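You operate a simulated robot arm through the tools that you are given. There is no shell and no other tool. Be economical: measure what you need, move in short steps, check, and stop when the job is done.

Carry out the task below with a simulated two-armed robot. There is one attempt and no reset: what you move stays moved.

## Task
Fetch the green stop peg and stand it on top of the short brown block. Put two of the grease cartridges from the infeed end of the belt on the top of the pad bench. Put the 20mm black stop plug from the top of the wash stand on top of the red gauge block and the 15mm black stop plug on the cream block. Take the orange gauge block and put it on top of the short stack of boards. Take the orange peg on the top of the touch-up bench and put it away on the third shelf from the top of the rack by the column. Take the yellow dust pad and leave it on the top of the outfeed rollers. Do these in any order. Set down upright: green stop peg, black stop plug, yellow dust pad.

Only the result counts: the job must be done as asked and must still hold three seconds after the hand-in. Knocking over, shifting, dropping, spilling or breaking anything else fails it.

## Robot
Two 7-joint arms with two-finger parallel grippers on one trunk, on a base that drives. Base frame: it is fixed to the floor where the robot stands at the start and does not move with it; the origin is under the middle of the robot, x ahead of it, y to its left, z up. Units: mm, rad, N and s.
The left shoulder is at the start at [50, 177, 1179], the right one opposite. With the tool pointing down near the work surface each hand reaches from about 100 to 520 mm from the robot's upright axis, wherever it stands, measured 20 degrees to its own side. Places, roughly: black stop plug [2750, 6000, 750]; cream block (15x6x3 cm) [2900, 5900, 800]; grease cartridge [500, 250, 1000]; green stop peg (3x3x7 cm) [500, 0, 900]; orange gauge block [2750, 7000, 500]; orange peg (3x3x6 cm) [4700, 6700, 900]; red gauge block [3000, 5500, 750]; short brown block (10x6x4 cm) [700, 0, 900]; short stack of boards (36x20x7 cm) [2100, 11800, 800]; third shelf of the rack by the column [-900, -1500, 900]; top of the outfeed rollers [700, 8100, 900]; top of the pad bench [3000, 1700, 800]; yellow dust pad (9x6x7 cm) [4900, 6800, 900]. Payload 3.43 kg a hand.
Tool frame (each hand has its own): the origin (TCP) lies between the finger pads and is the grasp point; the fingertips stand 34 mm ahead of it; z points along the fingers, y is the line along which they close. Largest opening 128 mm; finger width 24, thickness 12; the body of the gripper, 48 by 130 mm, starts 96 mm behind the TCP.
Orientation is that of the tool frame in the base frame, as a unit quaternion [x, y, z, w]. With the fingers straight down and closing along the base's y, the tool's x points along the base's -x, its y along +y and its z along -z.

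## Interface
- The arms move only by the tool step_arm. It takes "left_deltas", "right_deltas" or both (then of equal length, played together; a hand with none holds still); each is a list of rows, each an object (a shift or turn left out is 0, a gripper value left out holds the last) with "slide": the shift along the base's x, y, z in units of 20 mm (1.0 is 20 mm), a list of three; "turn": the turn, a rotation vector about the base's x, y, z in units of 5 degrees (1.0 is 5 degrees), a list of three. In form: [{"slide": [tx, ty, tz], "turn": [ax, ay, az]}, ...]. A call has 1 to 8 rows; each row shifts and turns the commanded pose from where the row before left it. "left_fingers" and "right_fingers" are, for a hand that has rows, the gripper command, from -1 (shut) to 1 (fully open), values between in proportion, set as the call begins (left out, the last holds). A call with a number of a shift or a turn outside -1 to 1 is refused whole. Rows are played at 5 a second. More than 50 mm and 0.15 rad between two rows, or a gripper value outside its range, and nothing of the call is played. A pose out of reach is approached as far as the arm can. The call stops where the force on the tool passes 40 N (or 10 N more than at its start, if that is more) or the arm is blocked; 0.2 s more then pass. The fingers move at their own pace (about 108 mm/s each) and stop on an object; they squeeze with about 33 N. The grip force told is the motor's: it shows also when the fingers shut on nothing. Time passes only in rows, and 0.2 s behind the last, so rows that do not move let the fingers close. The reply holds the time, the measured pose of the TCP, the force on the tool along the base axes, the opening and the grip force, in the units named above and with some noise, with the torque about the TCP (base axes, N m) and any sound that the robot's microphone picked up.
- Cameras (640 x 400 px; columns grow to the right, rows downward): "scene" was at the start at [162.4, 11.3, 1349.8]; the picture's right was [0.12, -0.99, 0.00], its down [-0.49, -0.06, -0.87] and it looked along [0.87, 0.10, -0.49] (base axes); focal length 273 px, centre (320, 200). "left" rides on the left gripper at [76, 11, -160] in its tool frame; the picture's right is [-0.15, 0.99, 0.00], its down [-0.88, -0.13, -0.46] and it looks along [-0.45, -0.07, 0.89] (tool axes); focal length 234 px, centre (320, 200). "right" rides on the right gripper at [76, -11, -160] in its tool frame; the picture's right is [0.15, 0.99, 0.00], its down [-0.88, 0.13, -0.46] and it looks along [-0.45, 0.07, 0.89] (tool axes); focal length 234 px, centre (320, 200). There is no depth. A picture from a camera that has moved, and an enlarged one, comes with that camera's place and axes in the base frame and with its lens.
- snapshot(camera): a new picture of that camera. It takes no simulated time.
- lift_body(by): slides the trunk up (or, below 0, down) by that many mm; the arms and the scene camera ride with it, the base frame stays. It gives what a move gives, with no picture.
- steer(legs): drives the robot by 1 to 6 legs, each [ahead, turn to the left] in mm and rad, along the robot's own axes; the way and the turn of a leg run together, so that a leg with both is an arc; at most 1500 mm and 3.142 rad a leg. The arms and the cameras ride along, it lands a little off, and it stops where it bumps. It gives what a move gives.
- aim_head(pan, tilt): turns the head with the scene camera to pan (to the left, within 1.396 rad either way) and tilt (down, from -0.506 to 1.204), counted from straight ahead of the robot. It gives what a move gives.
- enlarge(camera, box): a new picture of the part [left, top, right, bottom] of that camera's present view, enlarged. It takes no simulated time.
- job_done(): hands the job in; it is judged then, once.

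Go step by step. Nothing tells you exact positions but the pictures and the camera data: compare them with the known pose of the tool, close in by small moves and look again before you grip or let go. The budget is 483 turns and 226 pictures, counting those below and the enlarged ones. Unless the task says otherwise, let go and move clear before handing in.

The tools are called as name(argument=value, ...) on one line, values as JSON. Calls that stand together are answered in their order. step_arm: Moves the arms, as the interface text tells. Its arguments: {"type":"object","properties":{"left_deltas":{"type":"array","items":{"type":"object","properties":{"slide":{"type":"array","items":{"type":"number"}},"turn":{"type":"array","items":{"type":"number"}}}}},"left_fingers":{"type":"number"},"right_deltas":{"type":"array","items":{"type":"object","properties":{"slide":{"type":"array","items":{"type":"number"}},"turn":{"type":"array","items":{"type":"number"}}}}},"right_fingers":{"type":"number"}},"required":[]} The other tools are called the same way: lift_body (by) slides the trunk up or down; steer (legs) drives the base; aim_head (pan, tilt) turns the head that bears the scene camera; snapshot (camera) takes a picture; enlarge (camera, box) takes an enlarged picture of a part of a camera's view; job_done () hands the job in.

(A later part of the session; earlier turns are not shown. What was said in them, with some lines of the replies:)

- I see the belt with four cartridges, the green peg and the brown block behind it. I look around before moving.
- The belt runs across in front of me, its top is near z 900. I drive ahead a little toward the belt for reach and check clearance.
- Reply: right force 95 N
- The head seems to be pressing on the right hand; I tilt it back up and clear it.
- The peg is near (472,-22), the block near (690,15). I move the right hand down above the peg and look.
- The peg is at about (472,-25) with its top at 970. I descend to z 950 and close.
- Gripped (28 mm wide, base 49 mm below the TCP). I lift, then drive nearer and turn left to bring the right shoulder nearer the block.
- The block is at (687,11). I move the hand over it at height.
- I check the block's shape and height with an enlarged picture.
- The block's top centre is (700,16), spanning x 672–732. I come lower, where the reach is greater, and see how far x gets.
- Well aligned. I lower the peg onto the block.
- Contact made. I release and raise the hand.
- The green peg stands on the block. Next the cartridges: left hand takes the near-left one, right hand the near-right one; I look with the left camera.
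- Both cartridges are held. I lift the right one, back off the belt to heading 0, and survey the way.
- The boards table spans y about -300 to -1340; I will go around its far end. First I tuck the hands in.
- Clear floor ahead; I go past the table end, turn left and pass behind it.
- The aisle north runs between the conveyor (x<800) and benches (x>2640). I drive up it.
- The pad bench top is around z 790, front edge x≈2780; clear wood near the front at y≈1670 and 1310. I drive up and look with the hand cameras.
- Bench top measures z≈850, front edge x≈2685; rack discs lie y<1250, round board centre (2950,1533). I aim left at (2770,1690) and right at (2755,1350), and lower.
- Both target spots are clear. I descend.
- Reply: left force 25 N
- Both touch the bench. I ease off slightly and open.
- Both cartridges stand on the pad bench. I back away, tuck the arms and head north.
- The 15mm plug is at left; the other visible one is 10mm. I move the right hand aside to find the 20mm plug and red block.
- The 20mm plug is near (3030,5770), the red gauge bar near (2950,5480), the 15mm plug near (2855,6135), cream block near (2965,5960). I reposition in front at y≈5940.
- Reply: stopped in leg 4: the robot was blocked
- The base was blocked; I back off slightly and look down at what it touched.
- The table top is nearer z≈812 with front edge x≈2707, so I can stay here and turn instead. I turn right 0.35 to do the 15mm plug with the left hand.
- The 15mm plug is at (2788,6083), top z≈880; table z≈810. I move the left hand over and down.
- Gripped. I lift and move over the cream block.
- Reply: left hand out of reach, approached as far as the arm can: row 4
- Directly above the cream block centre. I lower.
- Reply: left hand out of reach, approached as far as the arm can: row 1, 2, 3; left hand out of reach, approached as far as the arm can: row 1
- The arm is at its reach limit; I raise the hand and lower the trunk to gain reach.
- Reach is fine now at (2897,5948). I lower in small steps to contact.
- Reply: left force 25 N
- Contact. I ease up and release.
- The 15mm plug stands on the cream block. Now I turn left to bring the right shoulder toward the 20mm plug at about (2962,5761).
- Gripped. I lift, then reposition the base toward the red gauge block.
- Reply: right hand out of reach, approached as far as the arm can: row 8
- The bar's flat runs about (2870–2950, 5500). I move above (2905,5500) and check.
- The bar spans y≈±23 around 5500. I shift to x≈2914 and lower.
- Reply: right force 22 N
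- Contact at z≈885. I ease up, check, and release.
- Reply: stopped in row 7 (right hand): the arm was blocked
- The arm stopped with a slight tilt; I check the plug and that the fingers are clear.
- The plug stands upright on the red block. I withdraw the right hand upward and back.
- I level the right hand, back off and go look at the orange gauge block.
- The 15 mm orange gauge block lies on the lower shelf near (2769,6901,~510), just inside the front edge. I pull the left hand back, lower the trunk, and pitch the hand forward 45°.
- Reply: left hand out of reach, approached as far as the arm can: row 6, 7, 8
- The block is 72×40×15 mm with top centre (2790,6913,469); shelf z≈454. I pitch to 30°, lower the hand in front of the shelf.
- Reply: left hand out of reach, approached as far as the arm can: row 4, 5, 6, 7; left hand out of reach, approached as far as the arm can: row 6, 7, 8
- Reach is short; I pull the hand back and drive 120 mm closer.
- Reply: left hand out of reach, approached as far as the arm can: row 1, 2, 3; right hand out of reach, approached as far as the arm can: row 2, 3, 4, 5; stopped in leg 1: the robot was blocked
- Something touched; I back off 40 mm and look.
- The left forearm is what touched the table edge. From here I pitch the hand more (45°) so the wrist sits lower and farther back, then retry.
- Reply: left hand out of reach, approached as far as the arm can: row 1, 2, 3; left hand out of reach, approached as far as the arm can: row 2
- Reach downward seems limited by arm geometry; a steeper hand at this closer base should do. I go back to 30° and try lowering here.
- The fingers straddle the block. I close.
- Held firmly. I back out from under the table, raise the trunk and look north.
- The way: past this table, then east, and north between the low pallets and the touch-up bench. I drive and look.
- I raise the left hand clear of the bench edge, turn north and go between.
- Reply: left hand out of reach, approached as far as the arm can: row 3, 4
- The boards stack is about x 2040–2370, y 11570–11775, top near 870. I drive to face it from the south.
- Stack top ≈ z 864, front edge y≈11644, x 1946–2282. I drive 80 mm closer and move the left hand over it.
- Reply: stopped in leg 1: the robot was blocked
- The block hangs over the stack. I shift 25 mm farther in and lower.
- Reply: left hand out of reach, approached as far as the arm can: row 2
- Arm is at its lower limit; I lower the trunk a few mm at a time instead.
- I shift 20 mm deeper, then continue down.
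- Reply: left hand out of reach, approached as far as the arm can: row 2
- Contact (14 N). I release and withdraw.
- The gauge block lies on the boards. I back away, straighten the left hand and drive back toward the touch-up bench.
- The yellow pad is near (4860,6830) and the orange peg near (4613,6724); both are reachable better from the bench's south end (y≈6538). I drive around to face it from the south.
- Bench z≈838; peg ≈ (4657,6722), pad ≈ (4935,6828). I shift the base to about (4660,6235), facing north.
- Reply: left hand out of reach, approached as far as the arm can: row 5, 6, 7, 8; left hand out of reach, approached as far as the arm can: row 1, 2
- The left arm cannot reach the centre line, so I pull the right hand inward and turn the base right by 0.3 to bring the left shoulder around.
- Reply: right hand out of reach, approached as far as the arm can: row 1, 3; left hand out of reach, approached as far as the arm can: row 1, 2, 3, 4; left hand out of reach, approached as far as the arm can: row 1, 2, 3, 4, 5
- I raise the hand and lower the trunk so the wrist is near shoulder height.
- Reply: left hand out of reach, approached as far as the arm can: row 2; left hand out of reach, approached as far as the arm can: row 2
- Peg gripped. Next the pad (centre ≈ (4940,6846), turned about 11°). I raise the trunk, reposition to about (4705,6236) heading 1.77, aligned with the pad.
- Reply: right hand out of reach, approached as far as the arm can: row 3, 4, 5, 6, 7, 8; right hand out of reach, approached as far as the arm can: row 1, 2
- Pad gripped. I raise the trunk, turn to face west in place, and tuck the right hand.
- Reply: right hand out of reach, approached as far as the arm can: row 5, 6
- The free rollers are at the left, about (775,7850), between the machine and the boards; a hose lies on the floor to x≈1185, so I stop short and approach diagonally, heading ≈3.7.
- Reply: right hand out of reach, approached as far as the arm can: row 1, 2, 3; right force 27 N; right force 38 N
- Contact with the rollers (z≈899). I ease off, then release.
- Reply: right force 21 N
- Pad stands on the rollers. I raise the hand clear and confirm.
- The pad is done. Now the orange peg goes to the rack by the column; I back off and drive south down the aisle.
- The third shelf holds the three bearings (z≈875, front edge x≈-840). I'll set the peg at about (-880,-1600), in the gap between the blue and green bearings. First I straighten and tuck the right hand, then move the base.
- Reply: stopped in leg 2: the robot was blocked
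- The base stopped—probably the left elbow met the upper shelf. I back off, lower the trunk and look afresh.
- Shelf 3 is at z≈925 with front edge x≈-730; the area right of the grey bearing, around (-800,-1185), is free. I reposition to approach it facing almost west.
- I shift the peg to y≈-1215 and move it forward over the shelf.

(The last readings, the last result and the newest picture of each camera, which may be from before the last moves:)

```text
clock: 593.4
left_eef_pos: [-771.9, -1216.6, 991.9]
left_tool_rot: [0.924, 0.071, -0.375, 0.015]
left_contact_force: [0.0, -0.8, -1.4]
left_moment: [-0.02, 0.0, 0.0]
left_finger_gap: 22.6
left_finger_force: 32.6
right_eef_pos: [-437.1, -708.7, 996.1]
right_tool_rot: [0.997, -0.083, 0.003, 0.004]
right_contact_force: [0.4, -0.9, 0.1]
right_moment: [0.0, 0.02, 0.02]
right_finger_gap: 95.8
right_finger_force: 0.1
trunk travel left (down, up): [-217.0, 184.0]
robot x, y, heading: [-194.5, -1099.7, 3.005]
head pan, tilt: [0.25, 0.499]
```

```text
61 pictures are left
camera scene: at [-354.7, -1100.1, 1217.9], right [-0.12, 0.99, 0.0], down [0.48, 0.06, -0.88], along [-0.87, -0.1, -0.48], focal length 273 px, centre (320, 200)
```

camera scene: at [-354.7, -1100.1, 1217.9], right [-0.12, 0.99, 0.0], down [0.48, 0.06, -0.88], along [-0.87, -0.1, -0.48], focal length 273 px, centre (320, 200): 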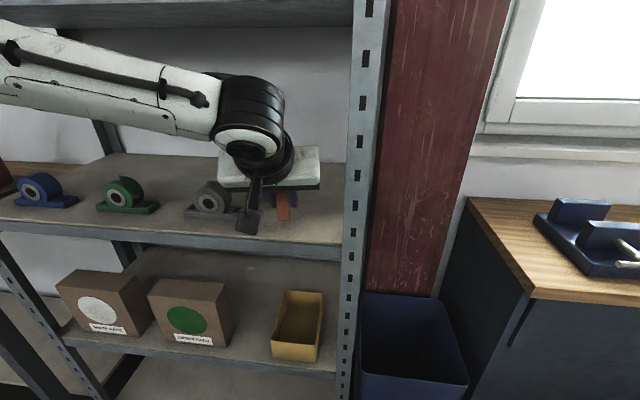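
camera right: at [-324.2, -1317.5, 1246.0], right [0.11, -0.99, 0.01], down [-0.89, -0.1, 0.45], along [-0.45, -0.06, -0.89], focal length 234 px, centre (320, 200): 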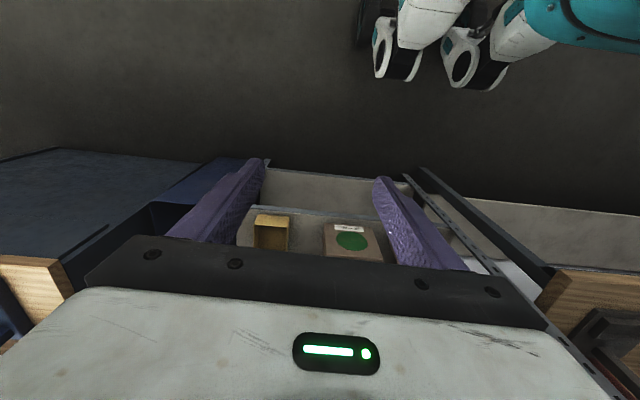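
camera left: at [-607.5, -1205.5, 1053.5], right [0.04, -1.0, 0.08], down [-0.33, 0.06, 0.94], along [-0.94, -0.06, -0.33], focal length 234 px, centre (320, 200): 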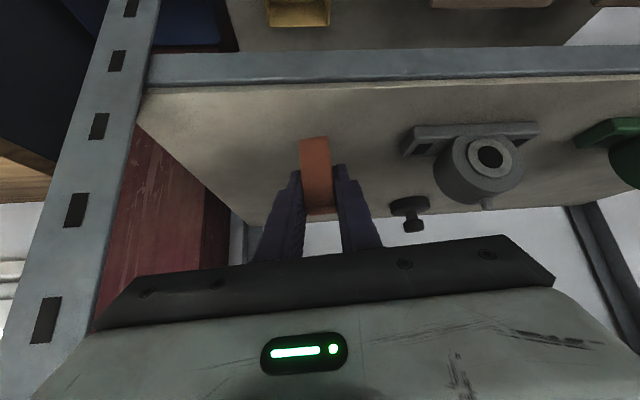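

Peg is over free shelf. I lower it in small steps.

step_arm(left_deltas=[{"slide": [0, 0, -0.4]}, {"slide": [0, 0, -0.3]}])

step_arm(left_deltas=[{"slide": [0, 0, -0.15]}, {"slide": [0, 0, -0.15]}])

step_arm(left_deltas=[{"slide": [0, 0, -0.15]}, {"slide": [0, 0, -0.1]}])

enlarge(camera="scene", box=[210, 140, 350, 260])

```text
clock: 594.0
left_eef_pos: [-771.3, -1216.6, 977.6]
left_tool_rot: [0.925, 0.07, -0.374, 0.015]
left_contact_force: [0.3, 0.4, -1.4]
left_moment: [0.07, -0.01, 0.0]
left_finger_gap: 22.6
left_finger_force: 33.0
right_eef_pos: [-437.5, -708.5, 996.7]
right_tool_rot: [0.996, -0.084, 0.003, 0.004]
right_contact_force: [0.0, -0.1, -0.8]
right_moment: [-0.04, 0.0, -0.02]
right_finger_gap: 96.1
right_finger_force: 0.1
trunk travel left (down, up): [-217.0, 184.0]
robot x, y, heading: [-196.8, -1098.4, 3.012]
head pan, tilt: [0.25, 0.499]
```

```text
clock: 594.6
left_eef_pos: [-772.1, -1216.3, 972.0]
left_tool_rot: [0.924, 0.071, -0.377, 0.014]
left_contact_force: [0.4, -1.1, 4.1]
left_moment: [-0.11, 0.03, 0.02]
left_finger_gap: 22.6
left_finger_force: 33.0
right_eef_pos: [-437.7, -709.4, 997.1]
right_tool_rot: [0.996, -0.084, 0.003, 0.005]
right_contact_force: [0.6, 0.2, 0.5]
right_moment: [0.03, -0.04, 0.01]
right_finger_gap: 95.8
right_finger_force: 0.0
trunk travel left (down, up): [-217.0, 184.0]
robot x, y, heading: [-194.1, -1099.4, 3.011]
head pan, tilt: [0.25, 0.499]
```

```text
clock: 595.2
left_eef_pos: [-771.3, -1215.7, 971.7]
left_tool_rot: [0.922, 0.07, -0.38, 0.014]
left_contact_force: [3.0, -2.8, 22.1]
left_moment: [-0.41, 0.03, 0.06]
left_finger_gap: 22.5
left_finger_force: 33.1
right_eef_pos: [-435.6, -708.4, 996.6]
right_tool_rot: [0.996, -0.084, 0.002, 0.004]
right_contact_force: [-0.4, -0.6, 0.3]
right_moment: [-0.03, -0.02, 0.0]
right_finger_gap: 95.9
right_finger_force: 0.1
trunk travel left (down, up): [-217.0, 184.0]
robot x, y, heading: [-195.6, -1098.6, 3.011]
head pan, tilt: [0.25, 0.499]
```

```text
3.33 times, centred on (280, 200) of scene
camera zoom: at [-352.2, -1100.0, 1218.6], right [-0.12, 0.99, 0.0], down [0.47, 0.06, -0.88], along [-0.87, -0.1, -0.48], focal length 911 px, centre (453, 200)
```

zoom: 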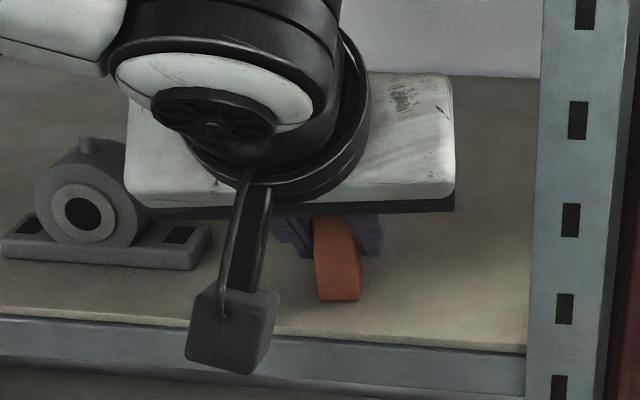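

Contact on the shelf. I ease, release, and withdraw.

step_arm(left_deltas=[{"slide": [0, 0, 0.15]}, {"slide": [0, 0, 0]}])

step_arm(left_deltas=[{"slide": [0, 0, 0]}, {"slide": [0, 0, 0]}, {"slide": [0, 0, 0]}], left_fingers=0.1)

step_arm(left_deltas=[{"slide": [0.2, 0, 0.5]}, {"slide": [0.5, 0, 1]}, {"slide": [0.5, 0, 1]}, {"slide": [1, 0, 1]}, {"slide": [1, 0, 0]}, {"slide": [1, 0, 0]}, {"slide": [1, 0, 0]}, {"slide": [1, 0, 0]}])

snapshot(camera="scene")

```text
clock: 595.8
left_eef_pos: [-772.4, -1214.7, 971.1]
left_tool_rot: [0.923, 0.07, -0.377, 0.015]
left_contact_force: [-4.5, -0.5, 17.2]
left_moment: [-0.3, 0.33, -0.05]
left_finger_gap: 22.8
left_finger_force: 33.0
right_eef_pos: [-436.6, -707.3, 996.9]
right_tool_rot: [0.996, -0.083, 0.003, 0.005]
right_contact_force: [0.3, -0.2, 0.4]
right_moment: [0.03, -0.02, 0.01]
right_finger_gap: 95.8
right_finger_force: 0.2
trunk travel left (down, up): [-217.0, 184.0]
robot x, y, heading: [-198.4, -1099.7, 3.015]
head pan, tilt: [0.25, 0.499]
```

```text
clock: 596.6
left_eef_pos: [-772.5, -1216.2, 970.2]
left_tool_rot: [0.925, 0.07, -0.374, 0.015]
left_contact_force: [-0.4, 0.3, -0.5]
left_moment: [-0.04, 0.03, 0.0]
left_finger_gap: 70.5
left_finger_force: 0.0
right_eef_pos: [-437.1, -708.5, 995.3]
right_tool_rot: [0.996, -0.085, 0.002, 0.003]
right_contact_force: [0.7, 0.1, 0.5]
right_moment: [0.02, -0.02, 0.02]
right_finger_gap: 96.2
right_finger_force: 0.1
trunk travel left (down, up): [-217.0, 184.0]
robot x, y, heading: [-198.1, -1097.1, 3.014]
head pan, tilt: [0.25, 0.499]
```

```text
clock: 598.4
left_eef_pos: [-649.1, -1215.8, 1040.1]
left_tool_rot: [0.924, 0.07, -0.375, 0.015]
left_contact_force: [0.2, -0.3, 0.6]
left_moment: [-0.03, 0.02, 0.02]
left_finger_gap: 70.4
left_finger_force: 0.1
right_eef_pos: [-437.0, -709.2, 997.1]
right_tool_rot: [0.996, -0.085, 0.003, 0.005]
right_contact_force: [-0.3, 0.5, -0.1]
right_moment: [0.03, 0.0, -0.02]
right_finger_gap: 95.9
right_finger_force: 0.0
trunk travel left (down, up): [-217.0, 184.0]
robot x, y, heading: [-198.0, -1100.8, 3.01]
head pan, tilt: [0.25, 0.499]
```

```text
59 pictures are left
camera scene: at [-354.4, -1100.1, 1218.0], right [-0.12, 0.99, 0.0], down [0.48, 0.06, -0.88], along [-0.87, -0.1, -0.48], focal length 273 px, centre (320, 200)
```

scene: 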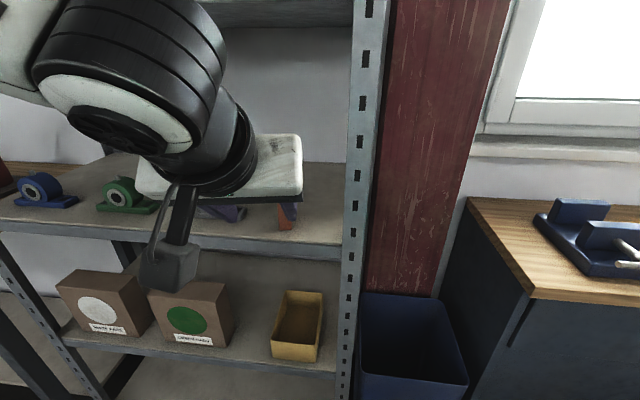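

steer(legs=[[-150, 0]])

aim_head(pan=0.15, tilt=0.3)

snapshot(camera="scene")

```text
clock: 599.7
left_eef_pos: [-504.1, -1235.2, 1041.9]
left_tool_rot: [0.924, 0.07, -0.375, 0.016]
left_contact_force: [-0.5, 0.3, 0.1]
left_moment: [-0.03, -0.01, -0.02]
left_finger_gap: 70.1
left_finger_force: 0.0
right_eef_pos: [-292.0, -726.6, 996.8]
right_tool_rot: [0.997, -0.083, 0.004, 0.003]
right_contact_force: [0.0, 0.7, 0.9]
right_moment: [0.06, 0.05, 0.01]
right_finger_gap: 96.0
right_finger_force: 0.0
trunk travel left (down, up): [-217.0, 184.0]
robot x, y, heading: [-49.6, -1118.4, 3.015]
head pan, tilt: [0.25, 0.499]
```

```text
clock: 600.5
left_eef_pos: [-504.2, -1235.3, 1039.9]
left_tool_rot: [0.924, 0.069, -0.375, 0.014]
left_contact_force: [-0.1, -0.1, -0.2]
left_moment: [0.01, 0.0, 0.02]
left_finger_gap: 70.4
left_finger_force: 0.1
right_eef_pos: [-292.5, -727.8, 996.5]
right_tool_rot: [0.996, -0.084, 0.003, 0.004]
right_contact_force: [-0.9, -0.9, -0.4]
right_moment: [-0.02, 0.01, -0.01]
right_finger_gap: 96.1
right_finger_force: 0.1
trunk travel left (down, up): [-217.0, 184.0]
robot x, y, heading: [-52.4, -1121.3, 3.011]
head pan, tilt: [0.15, 0.3]
```

```text
58 pictures are left
camera scene: at [-212.5, -1110.2, 1236.3], right [-0.02, 1.0, 0.0], down [0.3, 0.01, -0.96], along [-0.95, -0.02, -0.3], focal length 273 px, centre (320, 200)
```

scene: 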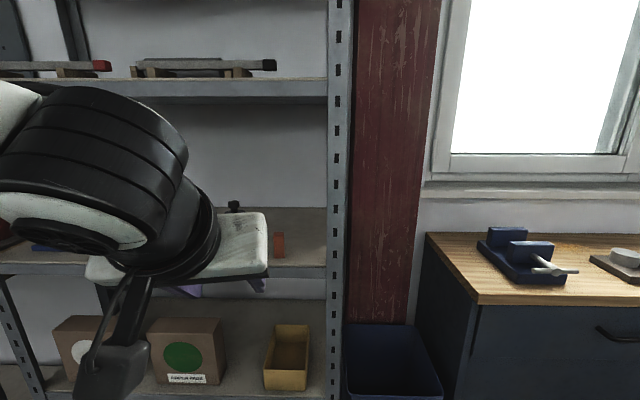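

All items are placed and standing, and both hands are empty and clear. I hand the job in.

job_done()

```text
The job is handed in.
```

I placed all eight items, let go of each one, and handed the job in with both hands clear. I saw each item standing or lying in place right after I set it down, but did not go back to re-check the earlier ones.

| Item | Where it is now |
|---|---|
| Green stop peg | Standing on the short brown block |
| Two grease cartridges | Standing on the pad bench |
| 15mm black stop plug | Standing on the cream block |
| 20mm black stop plug | Standing on the red gauge block |
| Orange gauge block (15 mm) | Flat on the short stack of boards |
| Yellow dust pad | Upright on the outfeed rollers |
| Orange peg | Standing on the third shelf of the rack by the column |

The robot was stopped by contact four times: at the wash stand, the table with the orange gauge block, the boards bench and the rack. Nothing looked moved or knocked over afterwards, but I could only judge that from the pictures.
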